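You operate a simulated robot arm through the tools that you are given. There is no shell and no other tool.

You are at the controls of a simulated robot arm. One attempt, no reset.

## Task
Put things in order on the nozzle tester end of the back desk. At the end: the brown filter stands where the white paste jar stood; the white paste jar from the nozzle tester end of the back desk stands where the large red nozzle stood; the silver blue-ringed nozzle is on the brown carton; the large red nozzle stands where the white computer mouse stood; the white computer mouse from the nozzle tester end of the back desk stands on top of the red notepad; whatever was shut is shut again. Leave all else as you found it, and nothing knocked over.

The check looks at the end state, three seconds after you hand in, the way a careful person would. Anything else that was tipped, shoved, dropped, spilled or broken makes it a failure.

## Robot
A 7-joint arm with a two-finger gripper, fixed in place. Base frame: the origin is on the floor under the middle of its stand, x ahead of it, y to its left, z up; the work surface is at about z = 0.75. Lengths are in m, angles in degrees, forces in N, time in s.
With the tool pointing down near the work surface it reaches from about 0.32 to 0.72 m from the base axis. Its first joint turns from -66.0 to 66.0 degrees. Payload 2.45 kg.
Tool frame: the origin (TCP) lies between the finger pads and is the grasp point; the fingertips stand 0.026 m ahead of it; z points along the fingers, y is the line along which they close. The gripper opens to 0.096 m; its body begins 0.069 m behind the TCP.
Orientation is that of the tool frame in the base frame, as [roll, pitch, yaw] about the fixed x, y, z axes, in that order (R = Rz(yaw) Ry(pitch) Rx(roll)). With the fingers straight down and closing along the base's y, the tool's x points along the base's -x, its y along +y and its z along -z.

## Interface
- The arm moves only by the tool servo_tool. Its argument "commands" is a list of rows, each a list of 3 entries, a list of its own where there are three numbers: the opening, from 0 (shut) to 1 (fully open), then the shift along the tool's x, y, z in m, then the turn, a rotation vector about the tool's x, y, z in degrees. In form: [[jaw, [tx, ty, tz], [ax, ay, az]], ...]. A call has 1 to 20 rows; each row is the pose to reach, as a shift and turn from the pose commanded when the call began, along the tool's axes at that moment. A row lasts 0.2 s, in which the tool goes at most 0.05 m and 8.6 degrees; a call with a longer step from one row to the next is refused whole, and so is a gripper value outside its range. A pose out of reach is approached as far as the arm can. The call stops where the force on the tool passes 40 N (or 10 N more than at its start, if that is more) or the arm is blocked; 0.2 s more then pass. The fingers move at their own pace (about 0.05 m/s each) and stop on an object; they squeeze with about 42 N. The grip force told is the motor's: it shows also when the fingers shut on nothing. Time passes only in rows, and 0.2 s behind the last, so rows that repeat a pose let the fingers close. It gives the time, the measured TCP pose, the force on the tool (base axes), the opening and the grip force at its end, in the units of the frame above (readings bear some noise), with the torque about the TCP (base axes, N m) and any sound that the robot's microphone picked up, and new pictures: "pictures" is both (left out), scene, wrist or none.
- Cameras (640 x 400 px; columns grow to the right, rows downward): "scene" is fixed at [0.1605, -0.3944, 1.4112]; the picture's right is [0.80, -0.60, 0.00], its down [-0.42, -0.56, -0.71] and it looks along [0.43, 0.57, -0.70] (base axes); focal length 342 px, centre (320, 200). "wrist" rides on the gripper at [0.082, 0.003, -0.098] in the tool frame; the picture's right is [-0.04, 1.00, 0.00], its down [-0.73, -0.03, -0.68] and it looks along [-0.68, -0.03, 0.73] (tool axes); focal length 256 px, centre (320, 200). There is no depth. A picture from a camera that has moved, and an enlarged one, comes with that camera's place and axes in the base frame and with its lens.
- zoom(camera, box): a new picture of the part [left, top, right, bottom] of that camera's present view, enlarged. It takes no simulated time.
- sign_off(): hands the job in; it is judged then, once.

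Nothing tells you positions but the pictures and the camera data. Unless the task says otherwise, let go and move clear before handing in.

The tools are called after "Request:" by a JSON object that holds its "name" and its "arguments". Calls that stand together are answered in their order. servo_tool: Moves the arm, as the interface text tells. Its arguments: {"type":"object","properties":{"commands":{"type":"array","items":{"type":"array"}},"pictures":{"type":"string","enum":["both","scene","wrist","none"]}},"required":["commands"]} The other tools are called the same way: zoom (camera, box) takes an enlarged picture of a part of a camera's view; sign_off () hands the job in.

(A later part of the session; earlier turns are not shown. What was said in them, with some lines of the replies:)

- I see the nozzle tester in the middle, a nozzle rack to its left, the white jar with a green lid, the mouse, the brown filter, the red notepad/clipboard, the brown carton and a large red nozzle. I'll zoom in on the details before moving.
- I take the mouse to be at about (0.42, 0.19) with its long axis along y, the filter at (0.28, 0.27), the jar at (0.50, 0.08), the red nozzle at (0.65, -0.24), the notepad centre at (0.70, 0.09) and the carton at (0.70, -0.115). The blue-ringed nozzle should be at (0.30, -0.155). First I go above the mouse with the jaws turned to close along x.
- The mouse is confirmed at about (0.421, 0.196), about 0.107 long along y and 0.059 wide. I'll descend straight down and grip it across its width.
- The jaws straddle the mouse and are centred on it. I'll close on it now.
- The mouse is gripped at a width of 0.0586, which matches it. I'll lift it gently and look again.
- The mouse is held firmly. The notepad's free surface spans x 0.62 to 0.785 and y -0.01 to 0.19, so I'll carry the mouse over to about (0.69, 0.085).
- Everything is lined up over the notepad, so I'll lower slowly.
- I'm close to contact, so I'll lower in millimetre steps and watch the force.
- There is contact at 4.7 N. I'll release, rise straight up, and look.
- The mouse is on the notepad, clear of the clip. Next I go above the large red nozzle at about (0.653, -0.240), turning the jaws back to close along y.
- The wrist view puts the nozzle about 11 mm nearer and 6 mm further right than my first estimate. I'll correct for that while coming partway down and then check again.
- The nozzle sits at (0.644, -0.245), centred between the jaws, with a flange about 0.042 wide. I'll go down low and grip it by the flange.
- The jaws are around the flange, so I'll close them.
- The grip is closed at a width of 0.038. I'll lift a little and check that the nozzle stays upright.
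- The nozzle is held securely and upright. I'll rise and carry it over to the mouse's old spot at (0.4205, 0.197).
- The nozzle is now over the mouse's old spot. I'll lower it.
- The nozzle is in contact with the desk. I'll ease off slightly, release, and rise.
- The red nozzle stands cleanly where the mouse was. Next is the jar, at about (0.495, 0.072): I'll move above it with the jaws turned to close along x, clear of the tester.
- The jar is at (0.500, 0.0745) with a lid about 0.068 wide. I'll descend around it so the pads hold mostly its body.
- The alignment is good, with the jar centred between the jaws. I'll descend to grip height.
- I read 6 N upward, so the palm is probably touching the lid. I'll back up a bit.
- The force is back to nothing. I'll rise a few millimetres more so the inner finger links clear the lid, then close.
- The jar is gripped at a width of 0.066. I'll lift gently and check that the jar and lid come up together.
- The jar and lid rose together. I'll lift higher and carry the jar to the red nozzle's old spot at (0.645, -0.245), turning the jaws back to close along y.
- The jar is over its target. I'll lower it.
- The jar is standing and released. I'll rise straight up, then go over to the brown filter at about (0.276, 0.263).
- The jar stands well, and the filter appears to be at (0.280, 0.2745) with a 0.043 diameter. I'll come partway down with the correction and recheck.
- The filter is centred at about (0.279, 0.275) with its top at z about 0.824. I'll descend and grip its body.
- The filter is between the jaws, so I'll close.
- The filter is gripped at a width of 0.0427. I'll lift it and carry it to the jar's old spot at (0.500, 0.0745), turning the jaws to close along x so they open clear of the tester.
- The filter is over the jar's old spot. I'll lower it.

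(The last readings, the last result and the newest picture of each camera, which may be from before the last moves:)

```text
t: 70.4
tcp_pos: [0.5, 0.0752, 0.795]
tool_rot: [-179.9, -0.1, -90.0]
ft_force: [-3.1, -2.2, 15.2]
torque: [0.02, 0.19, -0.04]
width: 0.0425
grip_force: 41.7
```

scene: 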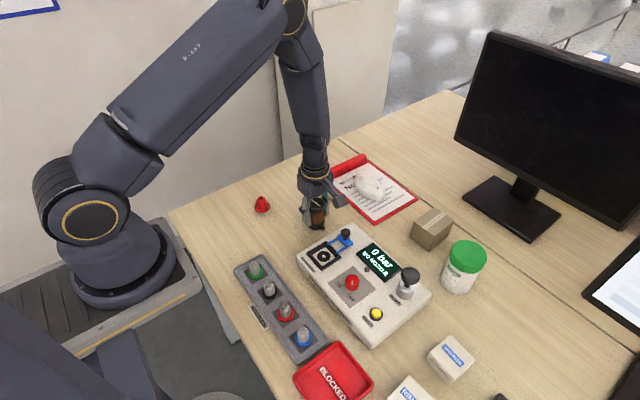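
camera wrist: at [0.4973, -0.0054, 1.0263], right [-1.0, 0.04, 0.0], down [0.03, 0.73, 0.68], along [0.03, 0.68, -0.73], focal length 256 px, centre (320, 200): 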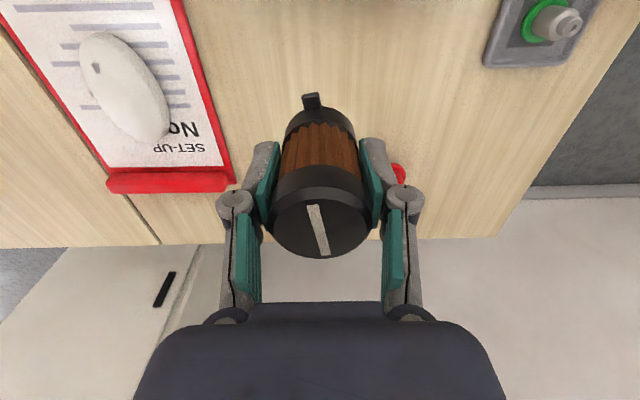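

The filter touches the desk. I'll ease off slightly, open, and rise.

Request:
{"name": "servo_tool", "arguments": {"commands": [[0, [0, 0, -0.0006], [0, 0, 0]], [0.5, [0, 0, -0.0006], [0, 0, 0]], [0.8, [0, 0, -0.0006], [0, 0, 0]], [0.9, [0, 0, -0.0006], [0, 0, 0]], [0.9, [0, 0, -0.0006], [0, 0, 0]], [0.9, [0, 0, -0.02], [0, 0, 0]], [0.9, [0, 0, -0.05], [0, 0, 0]], [0.9, [0, 0, -0.09], [0, 0, 0]], [0.9, [0, 0, -0.13], [0, 0, 0]], [0.9, [0, 0, -0.165], [0, 0, 0]], [0.9, [0, 0, -0.165], [0, 0, 0]]]}}

Request:
{"name": "zoom", "arguments": {"camera": "scene", "box": [220, 150, 420, 300]}}

Request:
{"name": "zoom", "arguments": {"camera": "scene", "box": [220, 240, 350, 370]}}

Request:
{"name": "zoom", "arguments": {"camera": "scene", "box": [390, 190, 470, 260]}}

```text
t: 72.8
tcp_pos: [0.5015, 0.0745, 0.9598]
tool_rot: [-180.0, -0.2, -90.0]
ft_force: [0.0, 0.4, 0.1]
torque: [-0.04, 0.03, -0.01]
width: 0.0864
grip_force: 0.0
camera wrist: at [0.4983, -0.007, 1.057], right [-1.0, 0.04, 0.0], down [0.03, 0.73, 0.68], along [0.03, 0.68, -0.73], focal length 256 px, centre (320, 200)
```

scene: 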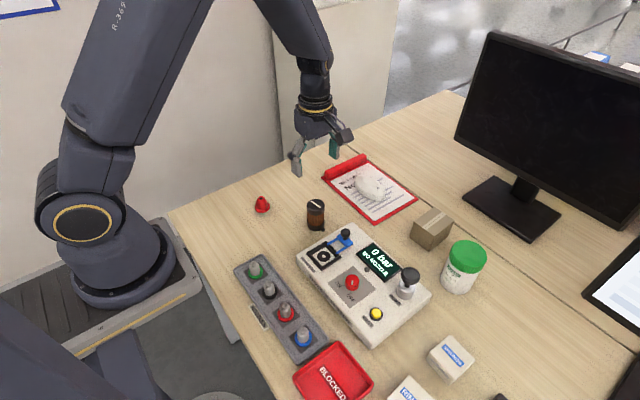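
wrist: 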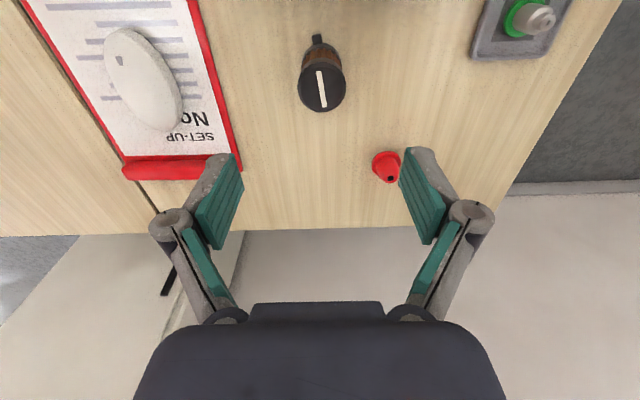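

```text
2.67 times, centred on (320, 225) of scene
camera zoom: at [0.1605, -0.3944, 1.4112], right [0.8, -0.6, 0.0], down [-0.42, -0.56, -0.71], along [0.43, 0.57, -0.7], focal length 913 px, centre (320, 133)
```

zoom: 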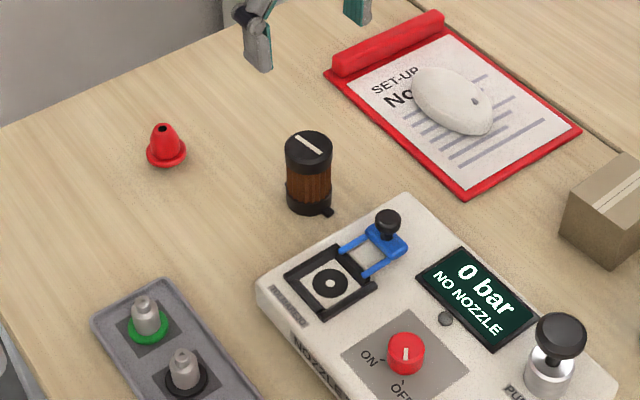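

```text
3.08 times, centred on (285, 305) of scene
camera zoom: at [0.1605, -0.3944, 1.4112], right [0.8, -0.6, 0.0], down [-0.42, -0.56, -0.71], along [0.43, 0.57, -0.7], focal length 1054 px, centre (428, -123)
```

zoom: 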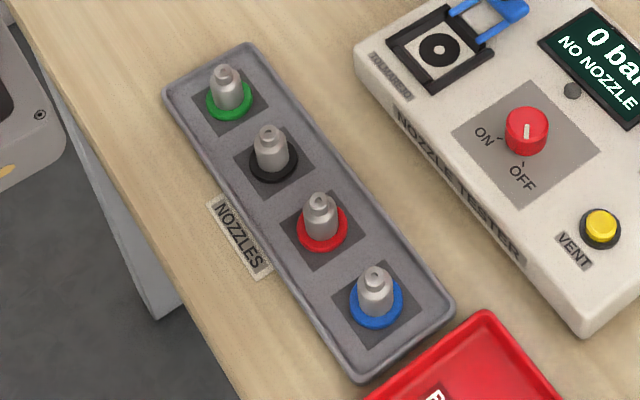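

```text
5.71 times, centred on (430, 225) of scene
camera zoom: at [0.1605, -0.3944, 1.4112], right [0.8, -0.6, 0.0], down [-0.42, -0.56, -0.71], along [0.43, 0.57, -0.7], focal length 1957 px, centre (-309, 57)
```

zoom: 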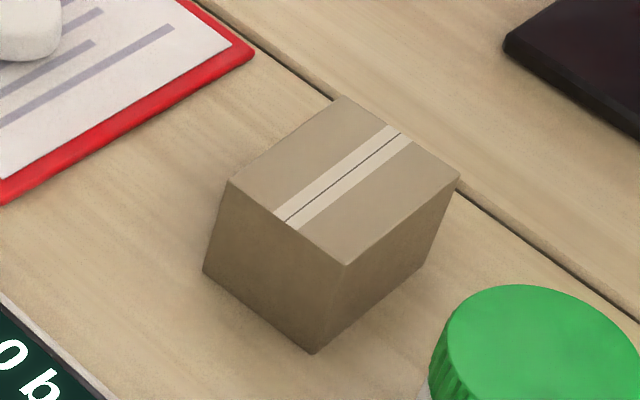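

The filter stands upright where the jar was. Now for the blue-ringed nozzle in the rack at about (0.30, -0.156): I'll approach in two steps, turning the jaws to close along x so the neighbours aren't touched.

Request:
{"name": "servo_tool", "arguments": {"commands": [[0.9, [0.0096, 0.0083, 0], [0, 0, 7.5]], [0.9, [0.0192, 0.0167, 0], [0, 0, 15]], [0.9, [0.0288, 0.025, 0], [0, 0, 22.5]], [0.9, [0.0383, 0.0333, 0], [0, 0, 30]], [0.9, [0.0479, 0.0417, 0], [0, 0, 37.5]], [0.9, [0.0575, 0.05, 0], [0, 0, 45]], [0.9, [0.0671, 0.0583, 0], [0, 0, 52.5]], [0.9, [0.0767, 0.0667, 0], [0, 0, 60]], [0.9, [0.0863, 0.075, 0], [0, 0, 67.5]], [0.9, [0.0958, 0.0833, 0], [0, 0, 75]], [0.9, [0.1054, 0.0917, 0], [0, 0, 82.5]], [0.9, [0.115, 0.1, 0], [0, 0, 90]], [0.9, [0.115, 0.1, 0], [0, 0, 90]]], "pictures": "none"}}

Request:
{"name": "servo_tool", "arguments": {"commands": [[0.7, [0.0083, -0.0096, 0], [0, 0, 7.5]], [0.6, [0.0167, -0.0192, 0], [0, 0, 15]], [0.6, [0.025, -0.0288, 0], [0, 0, 22.5]], [0.6, [0.0333, -0.0385, 0], [0, 0, 30]], [0.6, [0.0417, -0.0481, 0], [0, 0, 37.5]], [0.6, [0.05, -0.0577, 0], [0, 0, 45]], [0.6, [0.0583, -0.0673, 0], [0, 0, 52.5]], [0.6, [0.0667, -0.077, 0], [0, 0, 60]], [0.6, [0.075, -0.0866, 0], [0, 0, 67.5]], [0.6, [0.0833, -0.0962, 0], [0, 0, 75]], [0.6, [0.0917, -0.1058, 0], [0, 0, 82.5]], [0.6, [0.1, -0.1155, 0], [0, 0, 90]], [0.6, [0.1, -0.1155, 0], [0, 0, 90]]]}}

Request:
{"name": "zoom", "arguments": {"camera": "wrist", "box": [200, 0, 440, 180]}}

```text
t: 75.6
tcp_pos: [0.4015, -0.0396, 0.9601]
tool_rot: [180.0, 0.0, 179.9]
ft_force: [0.0, 0.0, 0.9]
torque: [0.0, -0.01, -0.01]
width: 0.0862
grip_force: 0.0
```

```text
t: 78.4
tcp_pos: [0.3011, -0.1559, 0.9589]
tool_rot: [179.9, 0.0, 89.9]
ft_force: [-0.1, 0.2, -0.4]
torque: [0.0, -0.01, 0.01]
width: 0.0575
grip_force: 0.1
camera wrist: at [0.3036, -0.0732, 1.0575], right [1.0, -0.04, 0.0], down [-0.03, -0.73, 0.68], along [-0.03, -0.68, -0.73], focal length 256 px, centre (320, 200)
```

scene: 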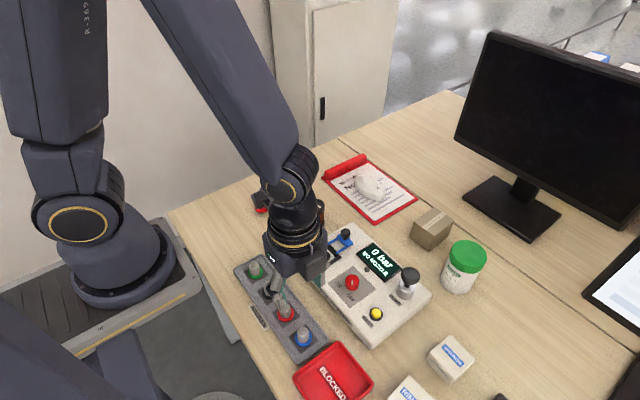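
wrist: 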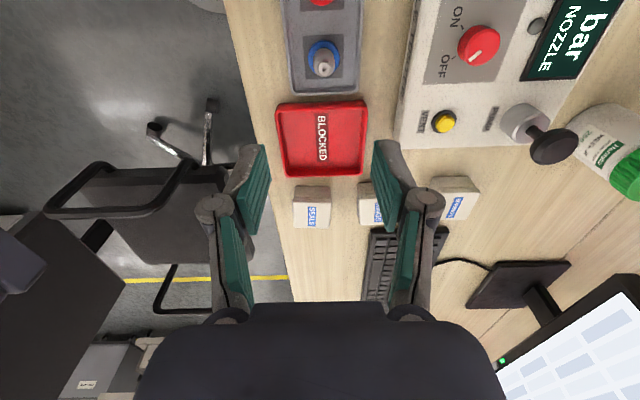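

```text
2.22 times, centred on (320, 90) of wrist
camera zoom: at [0.3036, -0.0732, 1.0575], right [1.0, -0.04, 0.0], down [-0.03, -0.73, 0.68], along [-0.03, -0.68, -0.73], focal length 569 px, centre (320, 444)
```

zoom: 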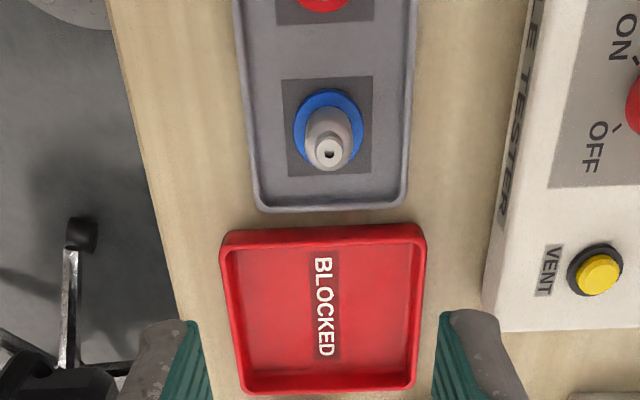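

The wrist view puts the blue-ringed nozzle at (0.304, -0.145) with its top at about 0.807. I'll correct for that and come down partway.

Request:
{"name": "servo_tool", "arguments": {"commands": [[0.6, [0.004, 0.002, 0.02], [0, 0, 0]], [0.6, [0.008, 0.004, 0.04], [0, 0, 0]], [0.6, [0.01, 0.004, 0.06], [0, 0, 0]], [0.6, [0.01, 0.004, 0.08], [0, 0, 0]], [0.6, [0.01, 0.004, 0.08], [0, 0, 0]]]}}

Request:
{"name": "zoom", "arguments": {"camera": "wrist", "box": [200, 40, 440, 220]}}

```text
t: 79.6
tcp_pos: [0.3047, -0.1447, 0.8805]
tool_rot: [180.0, -0.1, 90.1]
ft_force: [0.0, -0.2, -0.1]
torque: [-0.03, 0.01, 0.0]
width: 0.0574
grip_force: 0.0
camera wrist: at [0.3064, -0.0632, 0.9776], right [1.0, -0.04, 0.0], down [-0.03, -0.73, 0.68], along [-0.03, -0.68, -0.73], focal length 256 px, centre (320, 200)
```

scene: 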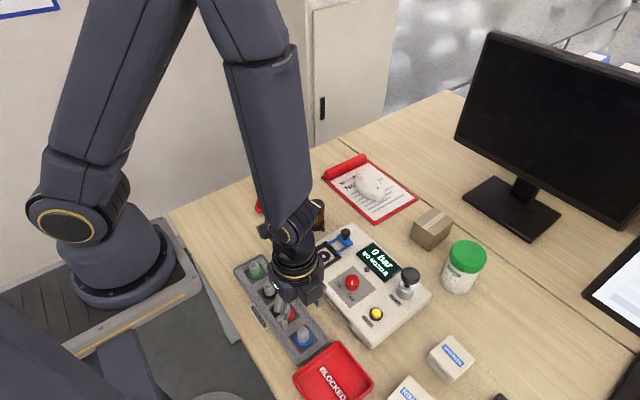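
wrist: 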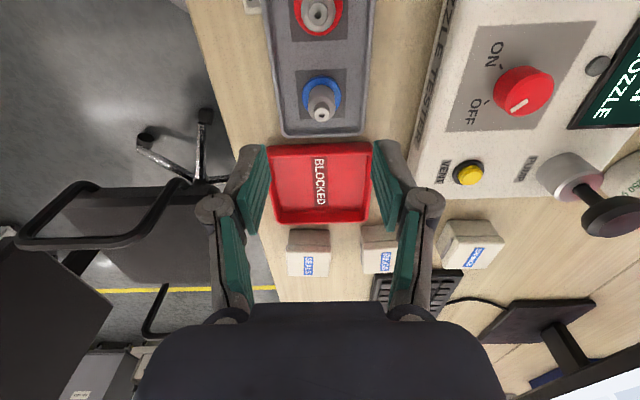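

```text
2.22 times, centred on (320, 130) of wrist
camera zoom: at [0.3064, -0.0632, 0.9776], right [1.0, -0.04, 0.0], down [-0.03, -0.73, 0.68], along [-0.03, -0.68, -0.73], focal length 569 px, centre (320, 356)
```

zoom: 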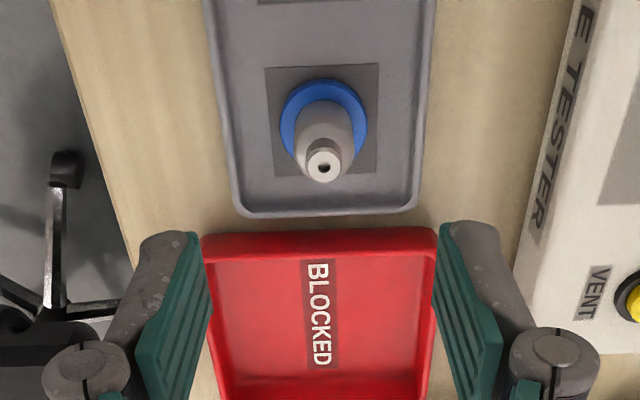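

The nozzle is at (0.304, -0.1435), with a body about 0.02 wide above a 0.033 ring. I'll narrow the jaws and descend further to check clearance to the ring and the tray rim.

Request:
{"name": "servo_tool", "arguments": {"commands": [[0.45, [0.0025, 0, 0.015], [0, 0, 0]], [0.42, [0.0025, 0, 0.03], [0, 0, 0]], [0.42, [0.0025, 0, 0.045], [0, 0, 0]], [0.42, [0.0025, 0, 0.055], [0, 0, 0]], [0.42, [0.0025, 0, 0.055], [0, 0, 0]]]}}

Request:
{"name": "zoom", "arguments": {"camera": "wrist", "box": [220, 60, 420, 210]}}

Request:
{"name": "zoom", "arguments": {"camera": "scene", "box": [240, 270, 360, 370]}}

```text
t: 80.8
tcp_pos: [0.3037, -0.1433, 0.8263]
tool_rot: [-180.0, -0.1, 90.0]
ft_force: [0.1, 0.4, 0.1]
torque: [-0.01, -0.03, 0.02]
width: 0.0402
grip_force: 0.0
camera wrist: at [0.307, -0.0617, 0.9225], right [1.0, -0.04, 0.0], down [-0.03, -0.73, 0.68], along [-0.03, -0.68, -0.73], focal length 256 px, centre (320, 200)
```

scene: 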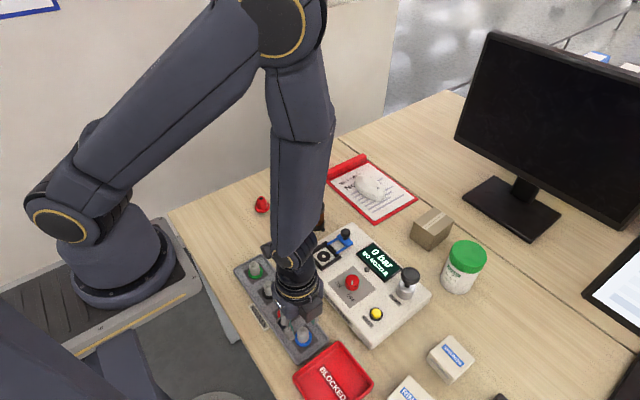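
wrist: 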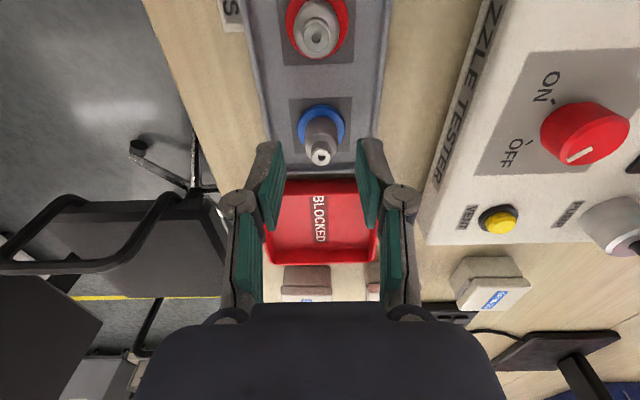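

```text
2.67 times, centred on (320, 135) of wrist
camera zoom: at [0.307, -0.0617, 0.9225], right [1.0, -0.04, 0.0], down [-0.03, -0.73, 0.68], along [-0.03, -0.68, -0.73], focal length 683 px, centre (320, 373)
```

zoom: 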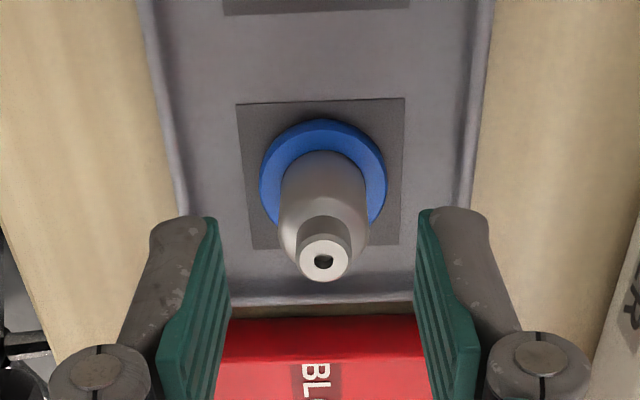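

```text
4.00 times, centred on (300, 320) of scene
camera zoom: at [0.1605, -0.3944, 1.4112], right [0.8, -0.6, 0.0], down [-0.42, -0.56, -0.71], along [0.43, 0.57, -0.7], focal length 1370 px, centre (400, -280)
```

zoom: 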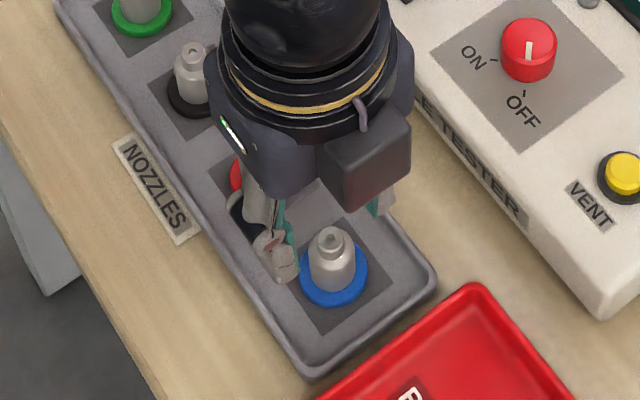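

The jaws are centred on the nozzle body, and the ring and rim lie below the fingertip level I plan. I'll descend the last bit and check.

Request:
{"name": "servo_tool", "arguments": {"commands": [[0.42, [0.001, 0, 0.01], [0, 0, 0]], [0.42, [0.001, 0, 0.02], [0, 0, 0]], [0.42, [0.001, 0, 0.026], [0, 0, 0]], [0.42, [0.001, 0, 0.028], [0, 0, 0]], [0.42, [0.001, 0, 0.028], [0, 0, 0]]]}}

Request:
{"name": "zoom", "arguments": {"camera": "wrist", "box": [220, 80, 420, 230]}}

Request:
{"name": "zoom", "arguments": {"camera": "scene", "box": [240, 270, 360, 370]}}

```text
t: 82.0
tcp_pos: [0.305, -0.1417, 0.7967]
tool_rot: [-179.9, 0.0, 89.9]
ft_force: [0.2, -0.6, 0.6]
torque: [0.01, 0.01, 0.02]
width: 0.0405
grip_force: 0.0
camera wrist: at [0.3078, -0.06, 0.8946], right [1.0, -0.04, 0.0], down [-0.03, -0.73, 0.68], along [-0.03, -0.68, -0.73], focal length 256 px, centre (320, 200)
```

scene: 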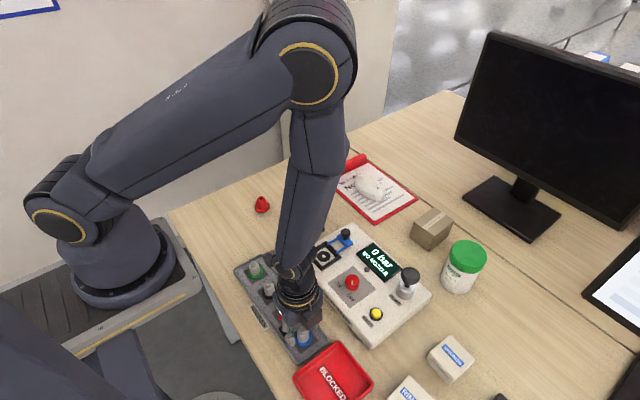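
wrist: 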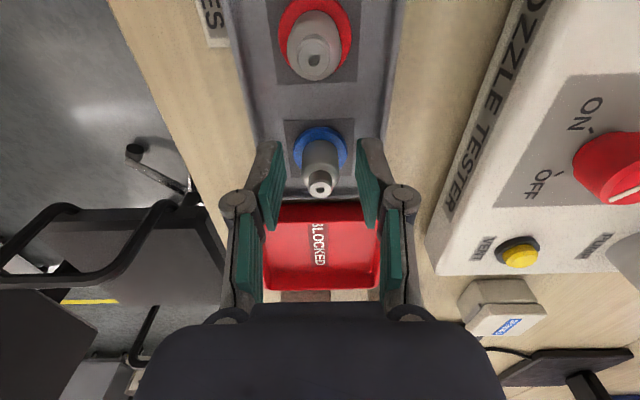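

```text
2.67 times, centred on (320, 155) of wrist
camera zoom: at [0.3078, -0.06, 0.8946], right [1.0, -0.04, 0.0], down [-0.03, -0.73, 0.68], along [-0.03, -0.68, -0.73], focal length 683 px, centre (320, 320)
```

zoom: 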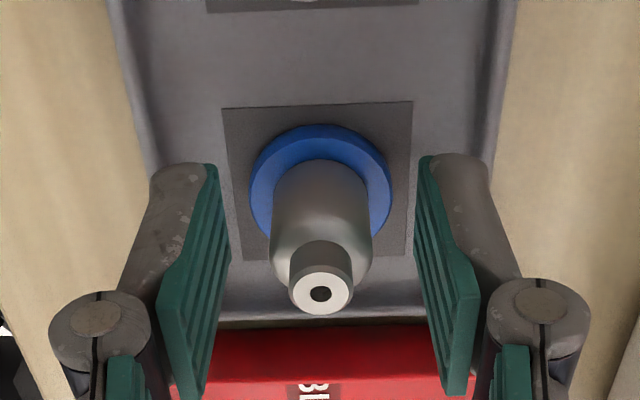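

```text
4.00 times, centred on (300, 320) of scene
camera zoom: at [0.1605, -0.3944, 1.4112], right [0.8, -0.6, 0.0], down [-0.42, -0.56, -0.71], along [0.43, 0.57, -0.7], focal length 1370 px, centre (400, -280)
```

zoom: 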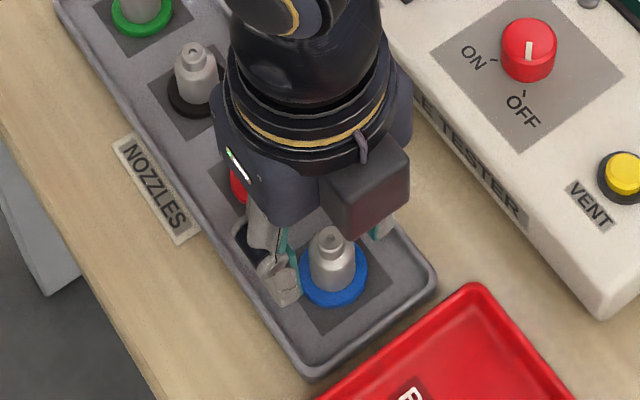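

The jaws are well aligned around the nozzle body. I'll close on it.

Request:
{"name": "servo_tool", "arguments": {"commands": [[0.3, [0, 0, 0], [0, 0, 0]], [0.2, [0, 0, 0], [0, 0, 0]], [0.1, [0, 0, 0], [0, 0, 0]], [0, [0, 0, 0], [0, 0, 0]], [0, [0, 0, 0], [0, 0, 0]], [0, [0, 0, 0], [0, 0, 0]]], "pictures": "none"}}

Request:
{"name": "zoom", "arguments": {"camera": "wrist", "box": [220, 80, 420, 230]}}

```text
t: 83.4
tcp_pos: [0.3059, -0.1413, 0.7963]
tool_rot: [179.9, -0.1, 90.0]
ft_force: [0.3, 0.2, 0.0]
torque: [0.0, 0.01, 0.01]
width: 0.0208
grip_force: 42.2
```

```text
2.67 times, centred on (320, 155) of wrist
camera zoom: at [0.3077, -0.06, 0.8947], right [1.0, -0.04, 0.0], down [-0.03, -0.73, 0.68], along [-0.03, -0.68, -0.73], focal length 683 px, centre (320, 320)
```

zoom: 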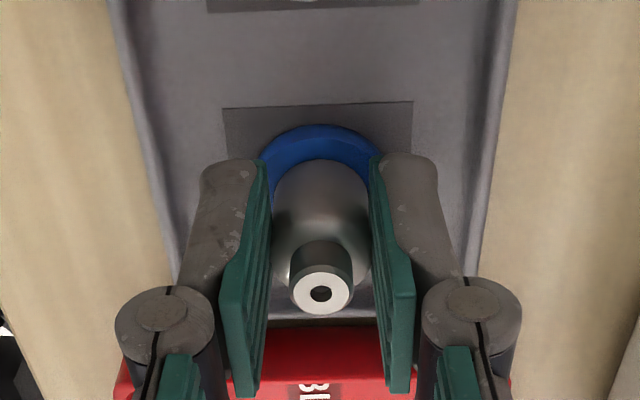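

The nozzle is gripped at a width of 0.0208. I'll lift straight up slowly.

Request:
{"name": "servo_tool", "arguments": {"commands": [[0, [0, 0, -0.004], [0, 0, 0]], [0, [0, 0, -0.01], [0, 0, 0]], [0, [0, 0, -0.02], [0, 0, 0]], [0, [0, 0, -0.035], [0, 0, 0]], [0, [0, 0, -0.05], [0, 0, 0]], [0, [0, 0, -0.05], [0, 0, 0]]]}}

Request:
{"name": "zoom", "arguments": {"camera": "wrist", "box": [220, 80, 420, 230]}}

Request:
{"name": "zoom", "arguments": {"camera": "scene", "box": [240, 250, 360, 370]}}

```text
t: 84.8
tcp_pos: [0.3046, -0.1408, 0.846]
tool_rot: [179.9, 0.0, 90.0]
ft_force: [-0.6, 0.5, 0.1]
torque: [-0.02, 0.0, -0.02]
width: 0.0207
grip_force: 42.1
camera wrist: at [0.3073, -0.0596, 0.9444], right [1.0, -0.04, 0.0], down [-0.03, -0.73, 0.68], along [-0.03, -0.68, -0.73], focal length 256 px, centre (320, 200)
```

scene: 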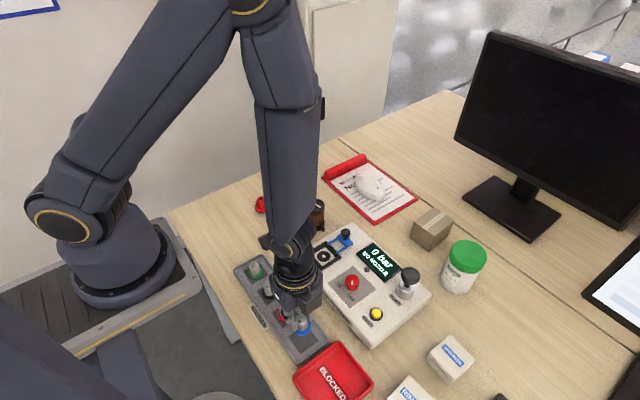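
wrist: 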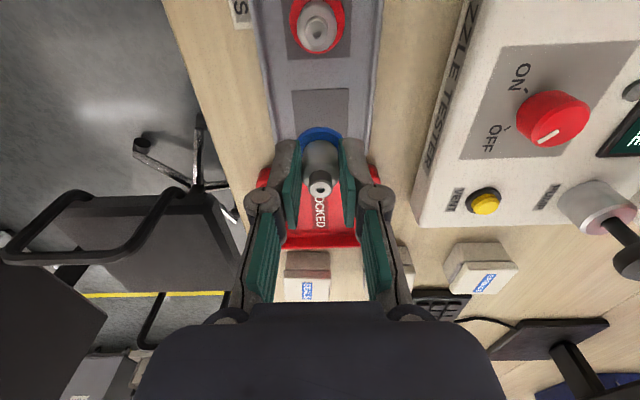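

```text
2.67 times, centred on (320, 155) of wrist
camera zoom: at [0.3073, -0.0596, 0.9444], right [1.0, -0.04, 0.0], down [-0.03, -0.73, 0.68], along [-0.03, -0.68, -0.73], focal length 683 px, centre (320, 320)
```

zoom: 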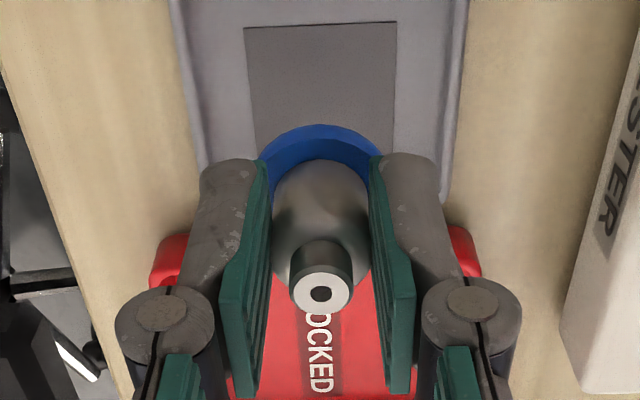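

```text
3.33 times, centred on (300, 310) of scene
camera zoom: at [0.1605, -0.3944, 1.4112], right [0.8, -0.6, 0.0], down [-0.42, -0.56, -0.71], along [0.43, 0.57, -0.7], focal length 1142 px, centre (387, -167)
```

zoom: 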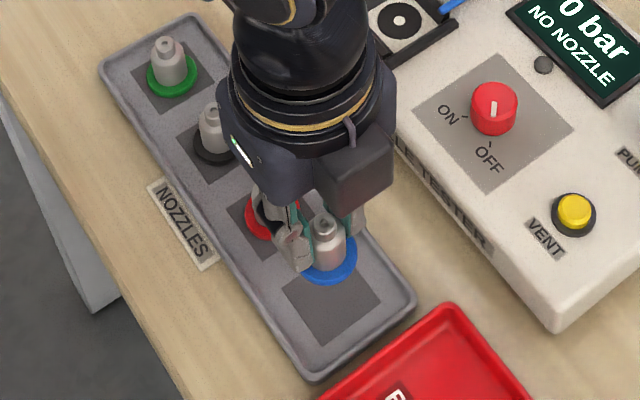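

The nozzle came up cleanly and the rack is undisturbed. I'll carry it high over the tester to the carton at about (0.69, -0.128).

Request:
{"name": "servo_tool", "arguments": {"commands": [[0, [0, 0, -0.035], [0, 0, 0]], [0, [0, 0, -0.075], [0, 0, 0]], [0, [0, 0, -0.113], [0, 0, 0]], [0, [0.0012, 0.0322, -0.113], [0, 0, 0]], [0, [0.0024, 0.0643, -0.113], [0, 0, 0]], [0, [0.0036, 0.0965, -0.113], [0, 0, 0]], [0, [0.0048, 0.1287, -0.113], [0, 0, 0]], [0, [0.006, 0.1608, -0.113], [0, 0, 0]], [0, [0.0073, 0.193, -0.113], [0, 0, 0]], [0, [0.0085, 0.2252, -0.113], [0, 0, 0]], [0, [0.0097, 0.2573, -0.113], [0, 0, 0]], [0, [0.0109, 0.2895, -0.113], [0, 0, 0]], [0, [0.0121, 0.3217, -0.113], [0, 0, 0]], [0, [0.0133, 0.3538, -0.113], [0, 0, 0]], [0, [0.0145, 0.386, -0.113], [0, 0, 0]], [0, [0.0145, 0.386, -0.113], [0, 0, 0]]]}}

Request:
{"name": "zoom", "arguments": {"camera": "wrist", "box": [200, 40, 440, 220]}}

```text
t: 88.2
tcp_pos: [0.692, -0.1277, 0.9593]
tool_rot: [180.0, -0.1, 90.0]
ft_force: [0.3, -0.2, -0.2]
torque: [-0.04, 0.01, 0.01]
width: 0.0204
grip_force: 42.5
camera wrist: at [0.6939, -0.0448, 1.0565], right [1.0, -0.04, 0.0], down [-0.03, -0.73, 0.68], along [-0.03, -0.68, -0.73], focal length 256 px, centre (320, 200)
```

scene: 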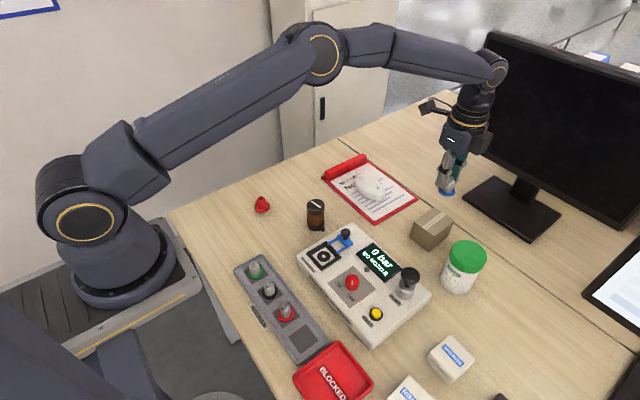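
wrist: 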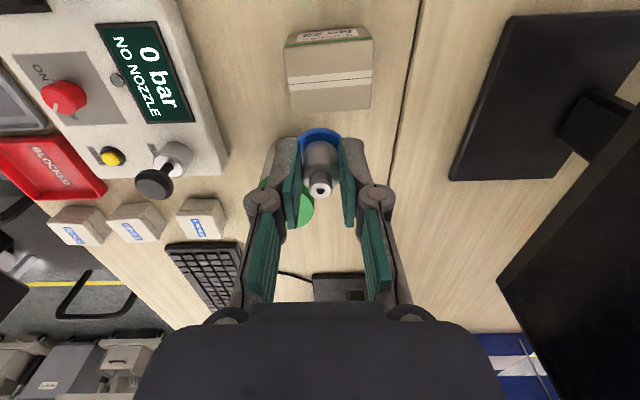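

```text
2.22 times, centred on (320, 130) of wrist
camera zoom: at [0.6939, -0.0448, 1.0565], right [1.0, -0.04, 0.0], down [-0.03, -0.73, 0.68], along [-0.03, -0.68, -0.73], focal length 569 px, centre (320, 356)
```

zoom: 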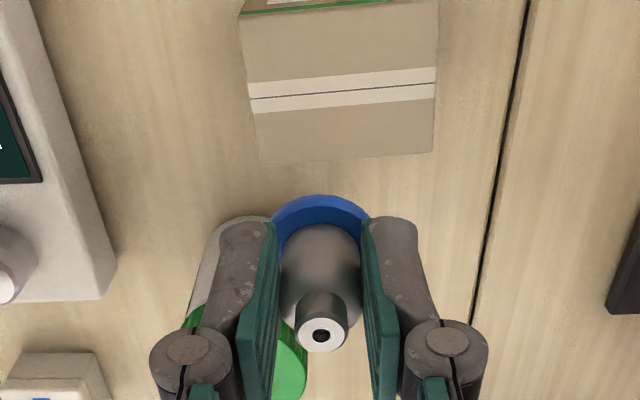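

The carton top spans x 0.661 to 0.740 and y -0.155 to -0.096, and the nozzle is above it. I'll lower it towards its centre.

Request:
{"name": "servo_tool", "arguments": {"commands": [[0, [0.001, 0.003, 0.02], [0, 0, 0]], [0, [0.002, 0.005, 0.04], [0, 0, 0]], [0, [0.002, 0.005, 0.06], [0, 0, 0]], [0, [0.002, 0.005, 0.08], [0, 0, 0]], [0, [0.002, 0.005, 0.092], [0, 0, 0]], [0, [0.002, 0.005, 0.1], [0, 0, 0]], [0, [0.002, 0.005, 0.1], [0, 0, 0]]]}}

Request:
{"name": "zoom", "arguments": {"camera": "wrist", "box": [220, 60, 420, 210]}}

Request:
{"name": "zoom", "arguments": {"camera": "scene", "box": [380, 150, 500, 270]}}

```text
t: 89.8
tcp_pos: [0.6956, -0.126, 0.8603]
tool_rot: [-179.9, 0.0, 90.0]
ft_force: [0.7, 0.1, -0.2]
torque: [0.05, 0.0, 0.0]
width: 0.0207
grip_force: 42.1
camera wrist: at [0.6982, -0.0436, 0.9577], right [1.0, -0.04, 0.0], down [-0.03, -0.73, 0.68], along [-0.03, -0.68, -0.73], focal length 256 px, centre (320, 200)
```

scene: 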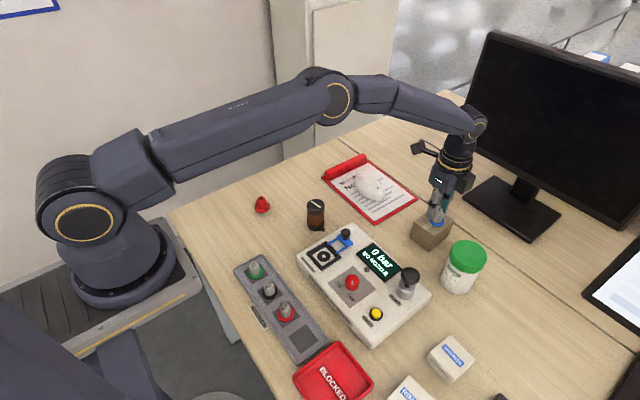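
wrist: 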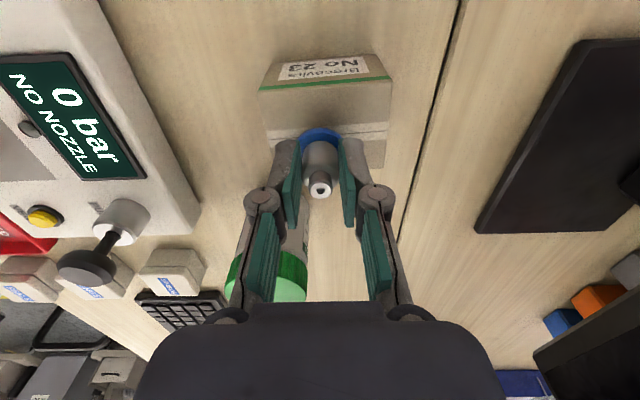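

```text
2.67 times, centred on (320, 135) of wrist
camera zoom: at [0.6982, -0.0436, 0.9577], right [1.0, -0.04, 0.0], down [-0.03, -0.73, 0.68], along [-0.03, -0.68, -0.73], focal length 683 px, centre (320, 373)
```

zoom: 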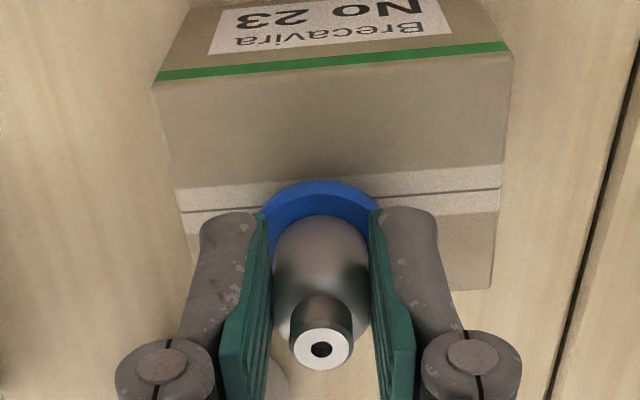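

```text
3.33 times, centred on (440, 210) of scene
camera zoom: at [0.1605, -0.3944, 1.4112], right [0.8, -0.6, 0.0], down [-0.42, -0.56, -0.71], along [0.43, 0.57, -0.7], focal length 1142 px, centre (-80, 167)
```

zoom: 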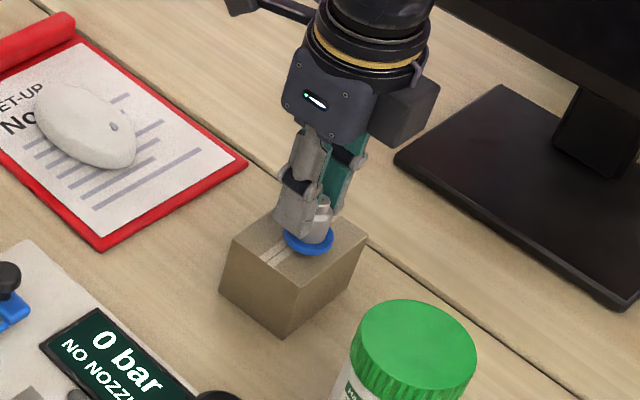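

The nozzle is just above the carton top and well inside its edges. I'll lower in small steps and watch the force.

Request:
{"name": "servo_tool", "arguments": {"commands": [[0, [0, 0, 0.002], [0, 0, 0]], [0, [0, 0, 0.004], [0, 0, 0]], [0, [0, 0, 0.006], [0, 0, 0]], [0, [0, 0, 0.006], [0, 0, 0]]], "pictures": "none"}}

Request:
{"name": "zoom", "arguments": {"camera": "scene", "box": [410, 190, 470, 250]}}

```text
t: 90.8
tcp_pos: [0.6955, -0.1254, 0.8539]
tool_rot: [180.0, 0.0, 90.0]
ft_force: [0.6, -1.0, -1.4]
torque: [0.01, 0.02, 0.01]
width: 0.0205
grip_force: 41.7
```

```text
6.67 times, centred on (440, 220) of scene
camera zoom: at [0.1605, -0.3944, 1.4112], right [0.8, -0.6, 0.0], down [-0.42, -0.56, -0.71], along [0.43, 0.57, -0.7], focal length 2283 px, centre (-480, 67)
```

zoom: 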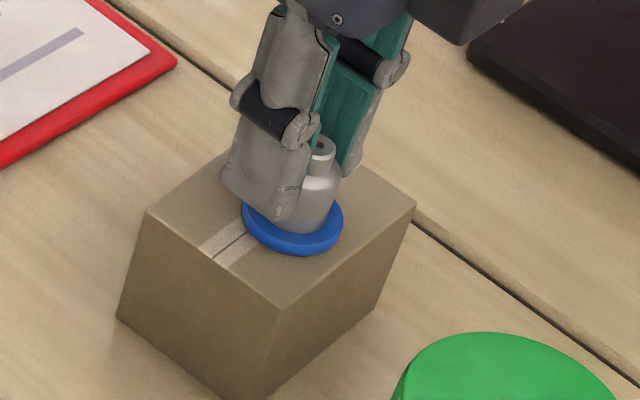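

Request:
{"name": "servo_tool", "arguments": {"commands": [[0, [0, 0, 0.001], [0, 0, 0]], [0, [0, 0, 0.002], [0, 0, 0]], [0, [0, 0, 0.002], [0, 0, 0]]], "pictures": "none"}}

Request:
{"name": "servo_tool", "arguments": {"commands": [[0, [0, 0, 0.001], [0, 0, 0]], [0, [0, 0, 0.0015], [0, 0, 0]], [0, [0, 0, 0.0015], [0, 0, 0]]], "pictures": "none"}}

```text
t: 91.6
tcp_pos: [0.6968, -0.1253, 0.8529]
tool_rot: [180.0, 0.1, 90.0]
ft_force: [-3.6, -0.1, 12.9]
torque: [-0.14, 0.16, 0.01]
width: 0.0207
grip_force: 42.1
```

```text
t: 92.4
tcp_pos: [0.6963, -0.126, 0.8532]
tool_rot: [179.7, 0.2, 90.1]
ft_force: [-5.8, 0.7, 29.0]
torque: [-0.11, 0.17, -0.05]
width: 0.0208
grip_force: 41.4
```

Contact was at about 0.853 and I'm pressing too hard now, so I'll back off until the force is light before releasing.

Request:
{"name": "servo_tool", "arguments": {"commands": [[0, [0, 0, -0.001], [0, 0, 0]], [0, [0, 0, -0.0022], [0, 0, 0]], [0, [0, 0, -0.0022], [0, 0, 0]]], "pictures": "none"}}

Request:
{"name": "zoom", "arguments": {"camera": "scene", "box": [410, 190, 470, 250]}}

```text
t: 93.2
tcp_pos: [0.6948, -0.1247, 0.8538]
tool_rot: [179.9, 0.0, 90.0]
ft_force: [5.6, -1.4, 12.2]
torque: [-0.1, -0.25, 0.03]
width: 0.0206
grip_force: 42.0
```

```text
6.67 times, centred on (440, 220) of scene
camera zoom: at [0.1604, -0.3943, 1.4112], right [0.8, -0.6, 0.0], down [-0.42, -0.56, -0.71], along [0.43, 0.57, -0.7], focal length 2283 px, centre (-480, 67)
```

zoom: 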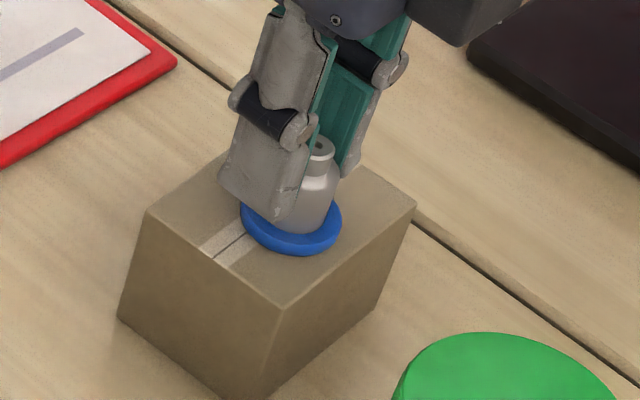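

Request:
{"name": "servo_tool", "arguments": {"commands": [[0, [0, 0, -0.0005], [0, 0, 0]], [0, [0, 0, -0.0008], [0, 0, 0]], [0, [0, 0, -0.0008], [0, 0, 0]]], "pictures": "none"}}

```text
t: 94.0
tcp_pos: [0.6952, -0.1252, 0.8532]
tool_rot: [-179.8, 0.0, 90.0]
ft_force: [1.7, 1.3, 7.8]
torque: [-0.02, -0.1, 0.0]
width: 0.0207
grip_force: 42.3
```

Request:
{"name": "servo_tool", "arguments": {"commands": [[0, [0, 0, -0.0004], [0, 0, 0]], [0, [0, 0, -0.0004], [0, 0, 0]]], "pictures": "none"}}

```text
t: 94.6
tcp_pos: [0.6944, -0.1261, 0.8525]
tool_rot: [-180.0, 0.0, 90.0]
ft_force: [-0.7, 0.0, 1.2]
torque: [0.02, -0.02, 0.01]
width: 0.0207
grip_force: 41.5
```

The contact force is now light. I'll open the jaws gently and rise straight up.

Request:
{"name": "servo_tool", "arguments": {"commands": [[0.25, [0, 0, 0], [0, 0, 0]], [0.35, [0, 0, 0], [0, 0, 0]], [0.5, [0, 0, 0], [0, 0, 0]], [0.5, [0, 0, 0], [0, 0, 0]], [0.5, [0, 0, -0.01], [0, 0, 0]], [0.5, [0, 0, -0.03], [0, 0, 0]], [0.5, [0, 0, -0.06], [0, 0, 0]], [0.5, [0, 0, -0.1], [0, 0, 0]], [0.5, [0, 0, -0.14], [0, 0, 0]], [0.5, [0, 0, -0.14], [0, 0, 0]]]}}

Request:
{"name": "zoom", "arguments": {"camera": "scene", "box": [390, 190, 490, 300]}}

Request:
{"name": "zoom", "arguments": {"camera": "wrist", "box": [220, 0, 420, 150]}}

```text
t: 96.8
tcp_pos: [0.6946, -0.1264, 0.9939]
tool_rot: [-180.0, 0.1, 90.0]
ft_force: [-0.6, 0.6, 0.2]
torque: [0.0, -0.01, 0.0]
width: 0.048
grip_force: 0.1
camera wrist: at [0.697, -0.0436, 1.091], right [1.0, -0.04, 0.0], down [-0.03, -0.73, 0.68], along [-0.03, -0.68, -0.73], focal length 256 px, centre (320, 200)
```

scene: 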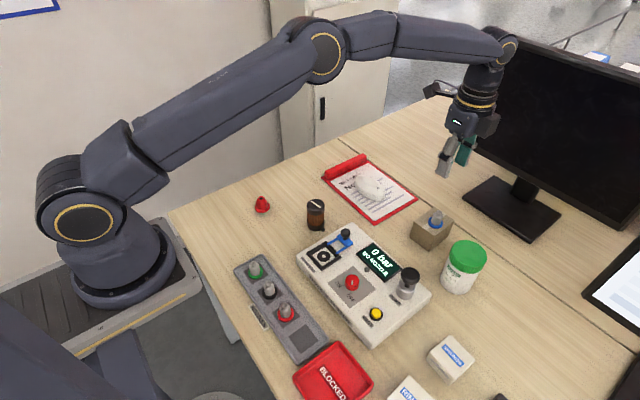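
wrist: 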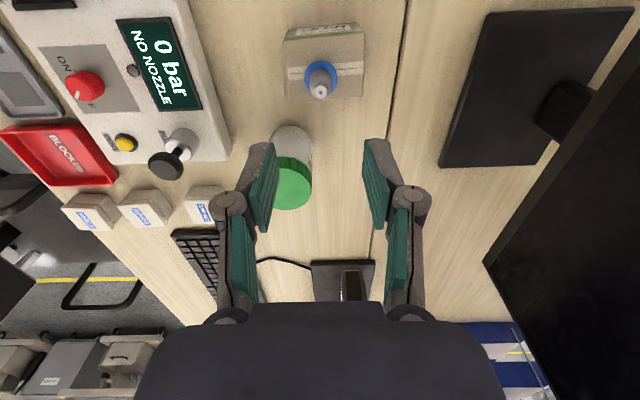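

```text
3.64 times, centred on (440, 245) of scene
camera zoom: at [0.1605, -0.3944, 1.4112], right [0.8, -0.6, 0.0], down [-0.42, -0.56, -0.71], along [0.43, 0.57, -0.7], focal length 1245 px, centre (-116, 36)
```

zoom: 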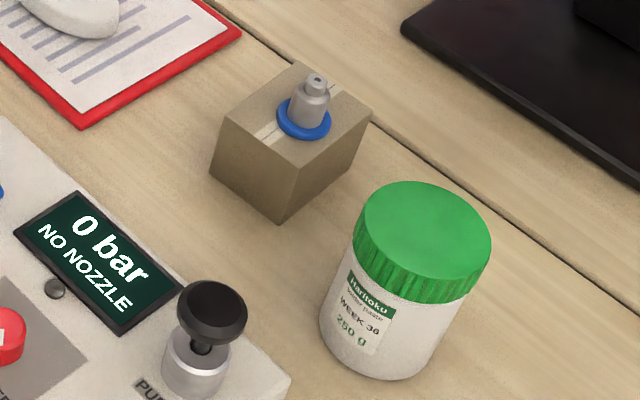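

```text
2.67 times, centred on (320, 75) of wrist
camera zoom: at [0.697, -0.0436, 1.091], right [1.0, -0.04, 0.0], down [-0.03, -0.73, 0.68], along [-0.03, -0.68, -0.73], focal length 683 px, centre (320, 533)
```

zoom: 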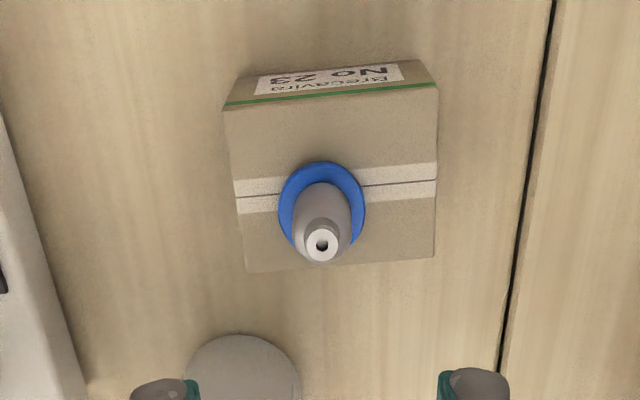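

The nozzle stands on the carton and the arm is clear. I'll take a final look over everything before handing in.

Request:
{"name": "zoom", "arguments": {"camera": "scene", "box": [230, 140, 430, 265]}}

Request:
{"name": "zoom", "arguments": {"camera": "scene", "box": [220, 240, 480, 400]}}

```text
3.20 times, centred on (330, 202) of scene
camera zoom: at [0.1605, -0.3944, 1.4112], right [0.8, -0.6, 0.0], down [-0.42, -0.56, -0.71], along [0.43, 0.57, -0.7], focal length 1096 px, centre (288, 192)
```

zoom: 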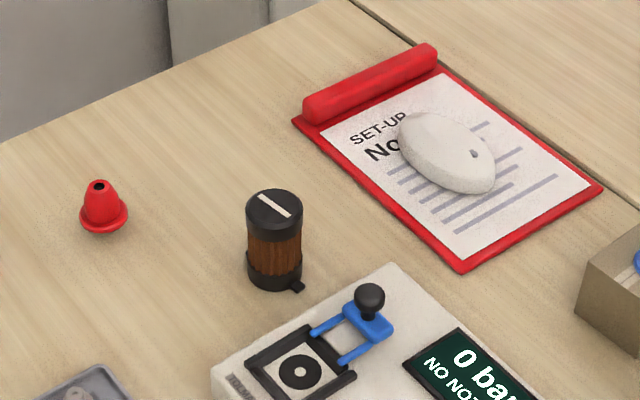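

```text
2.46 times, centred on (350, 320) of scene
camera zoom: at [0.1605, -0.3944, 1.4112], right [0.8, -0.6, 0.0], down [-0.42, -0.56, -0.71], along [0.43, 0.57, -0.7], focal length 843 px, centre (246, -95)
```

zoom: 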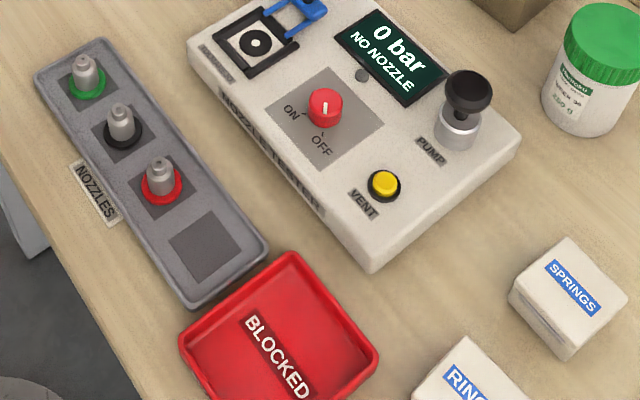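

Everything is in place. The mouse is on the red notepad, the red nozzle is on the mouse's old spot, and the jar is on the red nozzle's old spot with its lid on. The filter stands where the jar was and the blue-ringed nozzle is on the carton; nothing else looks disturbed and the arm is clear, so I'm handing in.

Request:
{"name": "sign_off", "arguments": {}}

```text
The job is handed in.
```

I've handed the job in, and in the final pictures all five items were in place, standing upright, with the arm clear of them. I don't have the check's verdict.

| Item | Where it is now |
|---|---|
| White computer mouse | On top of the red notepad, clear of the clip |
| Large red nozzle | Where the mouse stood |
| White paste jar | Where the large red nozzle stood, lid still on |
| Brown filter | Where the jar stood, turned 90° from how it stood before |
| Silver blue-ringed nozzle | Standing on the brown carton, near its middle |

- **Firm contact:** I pressed harder than intended twice. The palm touched the jar lid lightly (about 6 N), and the blue-ringed nozzle was pushed onto the carton with about 29 N before I backed off. Neither the jar nor the carton looked moved afterwards.
- **Position accuracy:** I worked positions out from the pictures, so each item should be within about 1 cm of its target.
- **Things that were shut:** I opened nothing, so nothing needed shutting again. The tester display still reads "0 bar, NO NOZZLE", and the rest of the rack, the red tray and the small boxes looked untouched.
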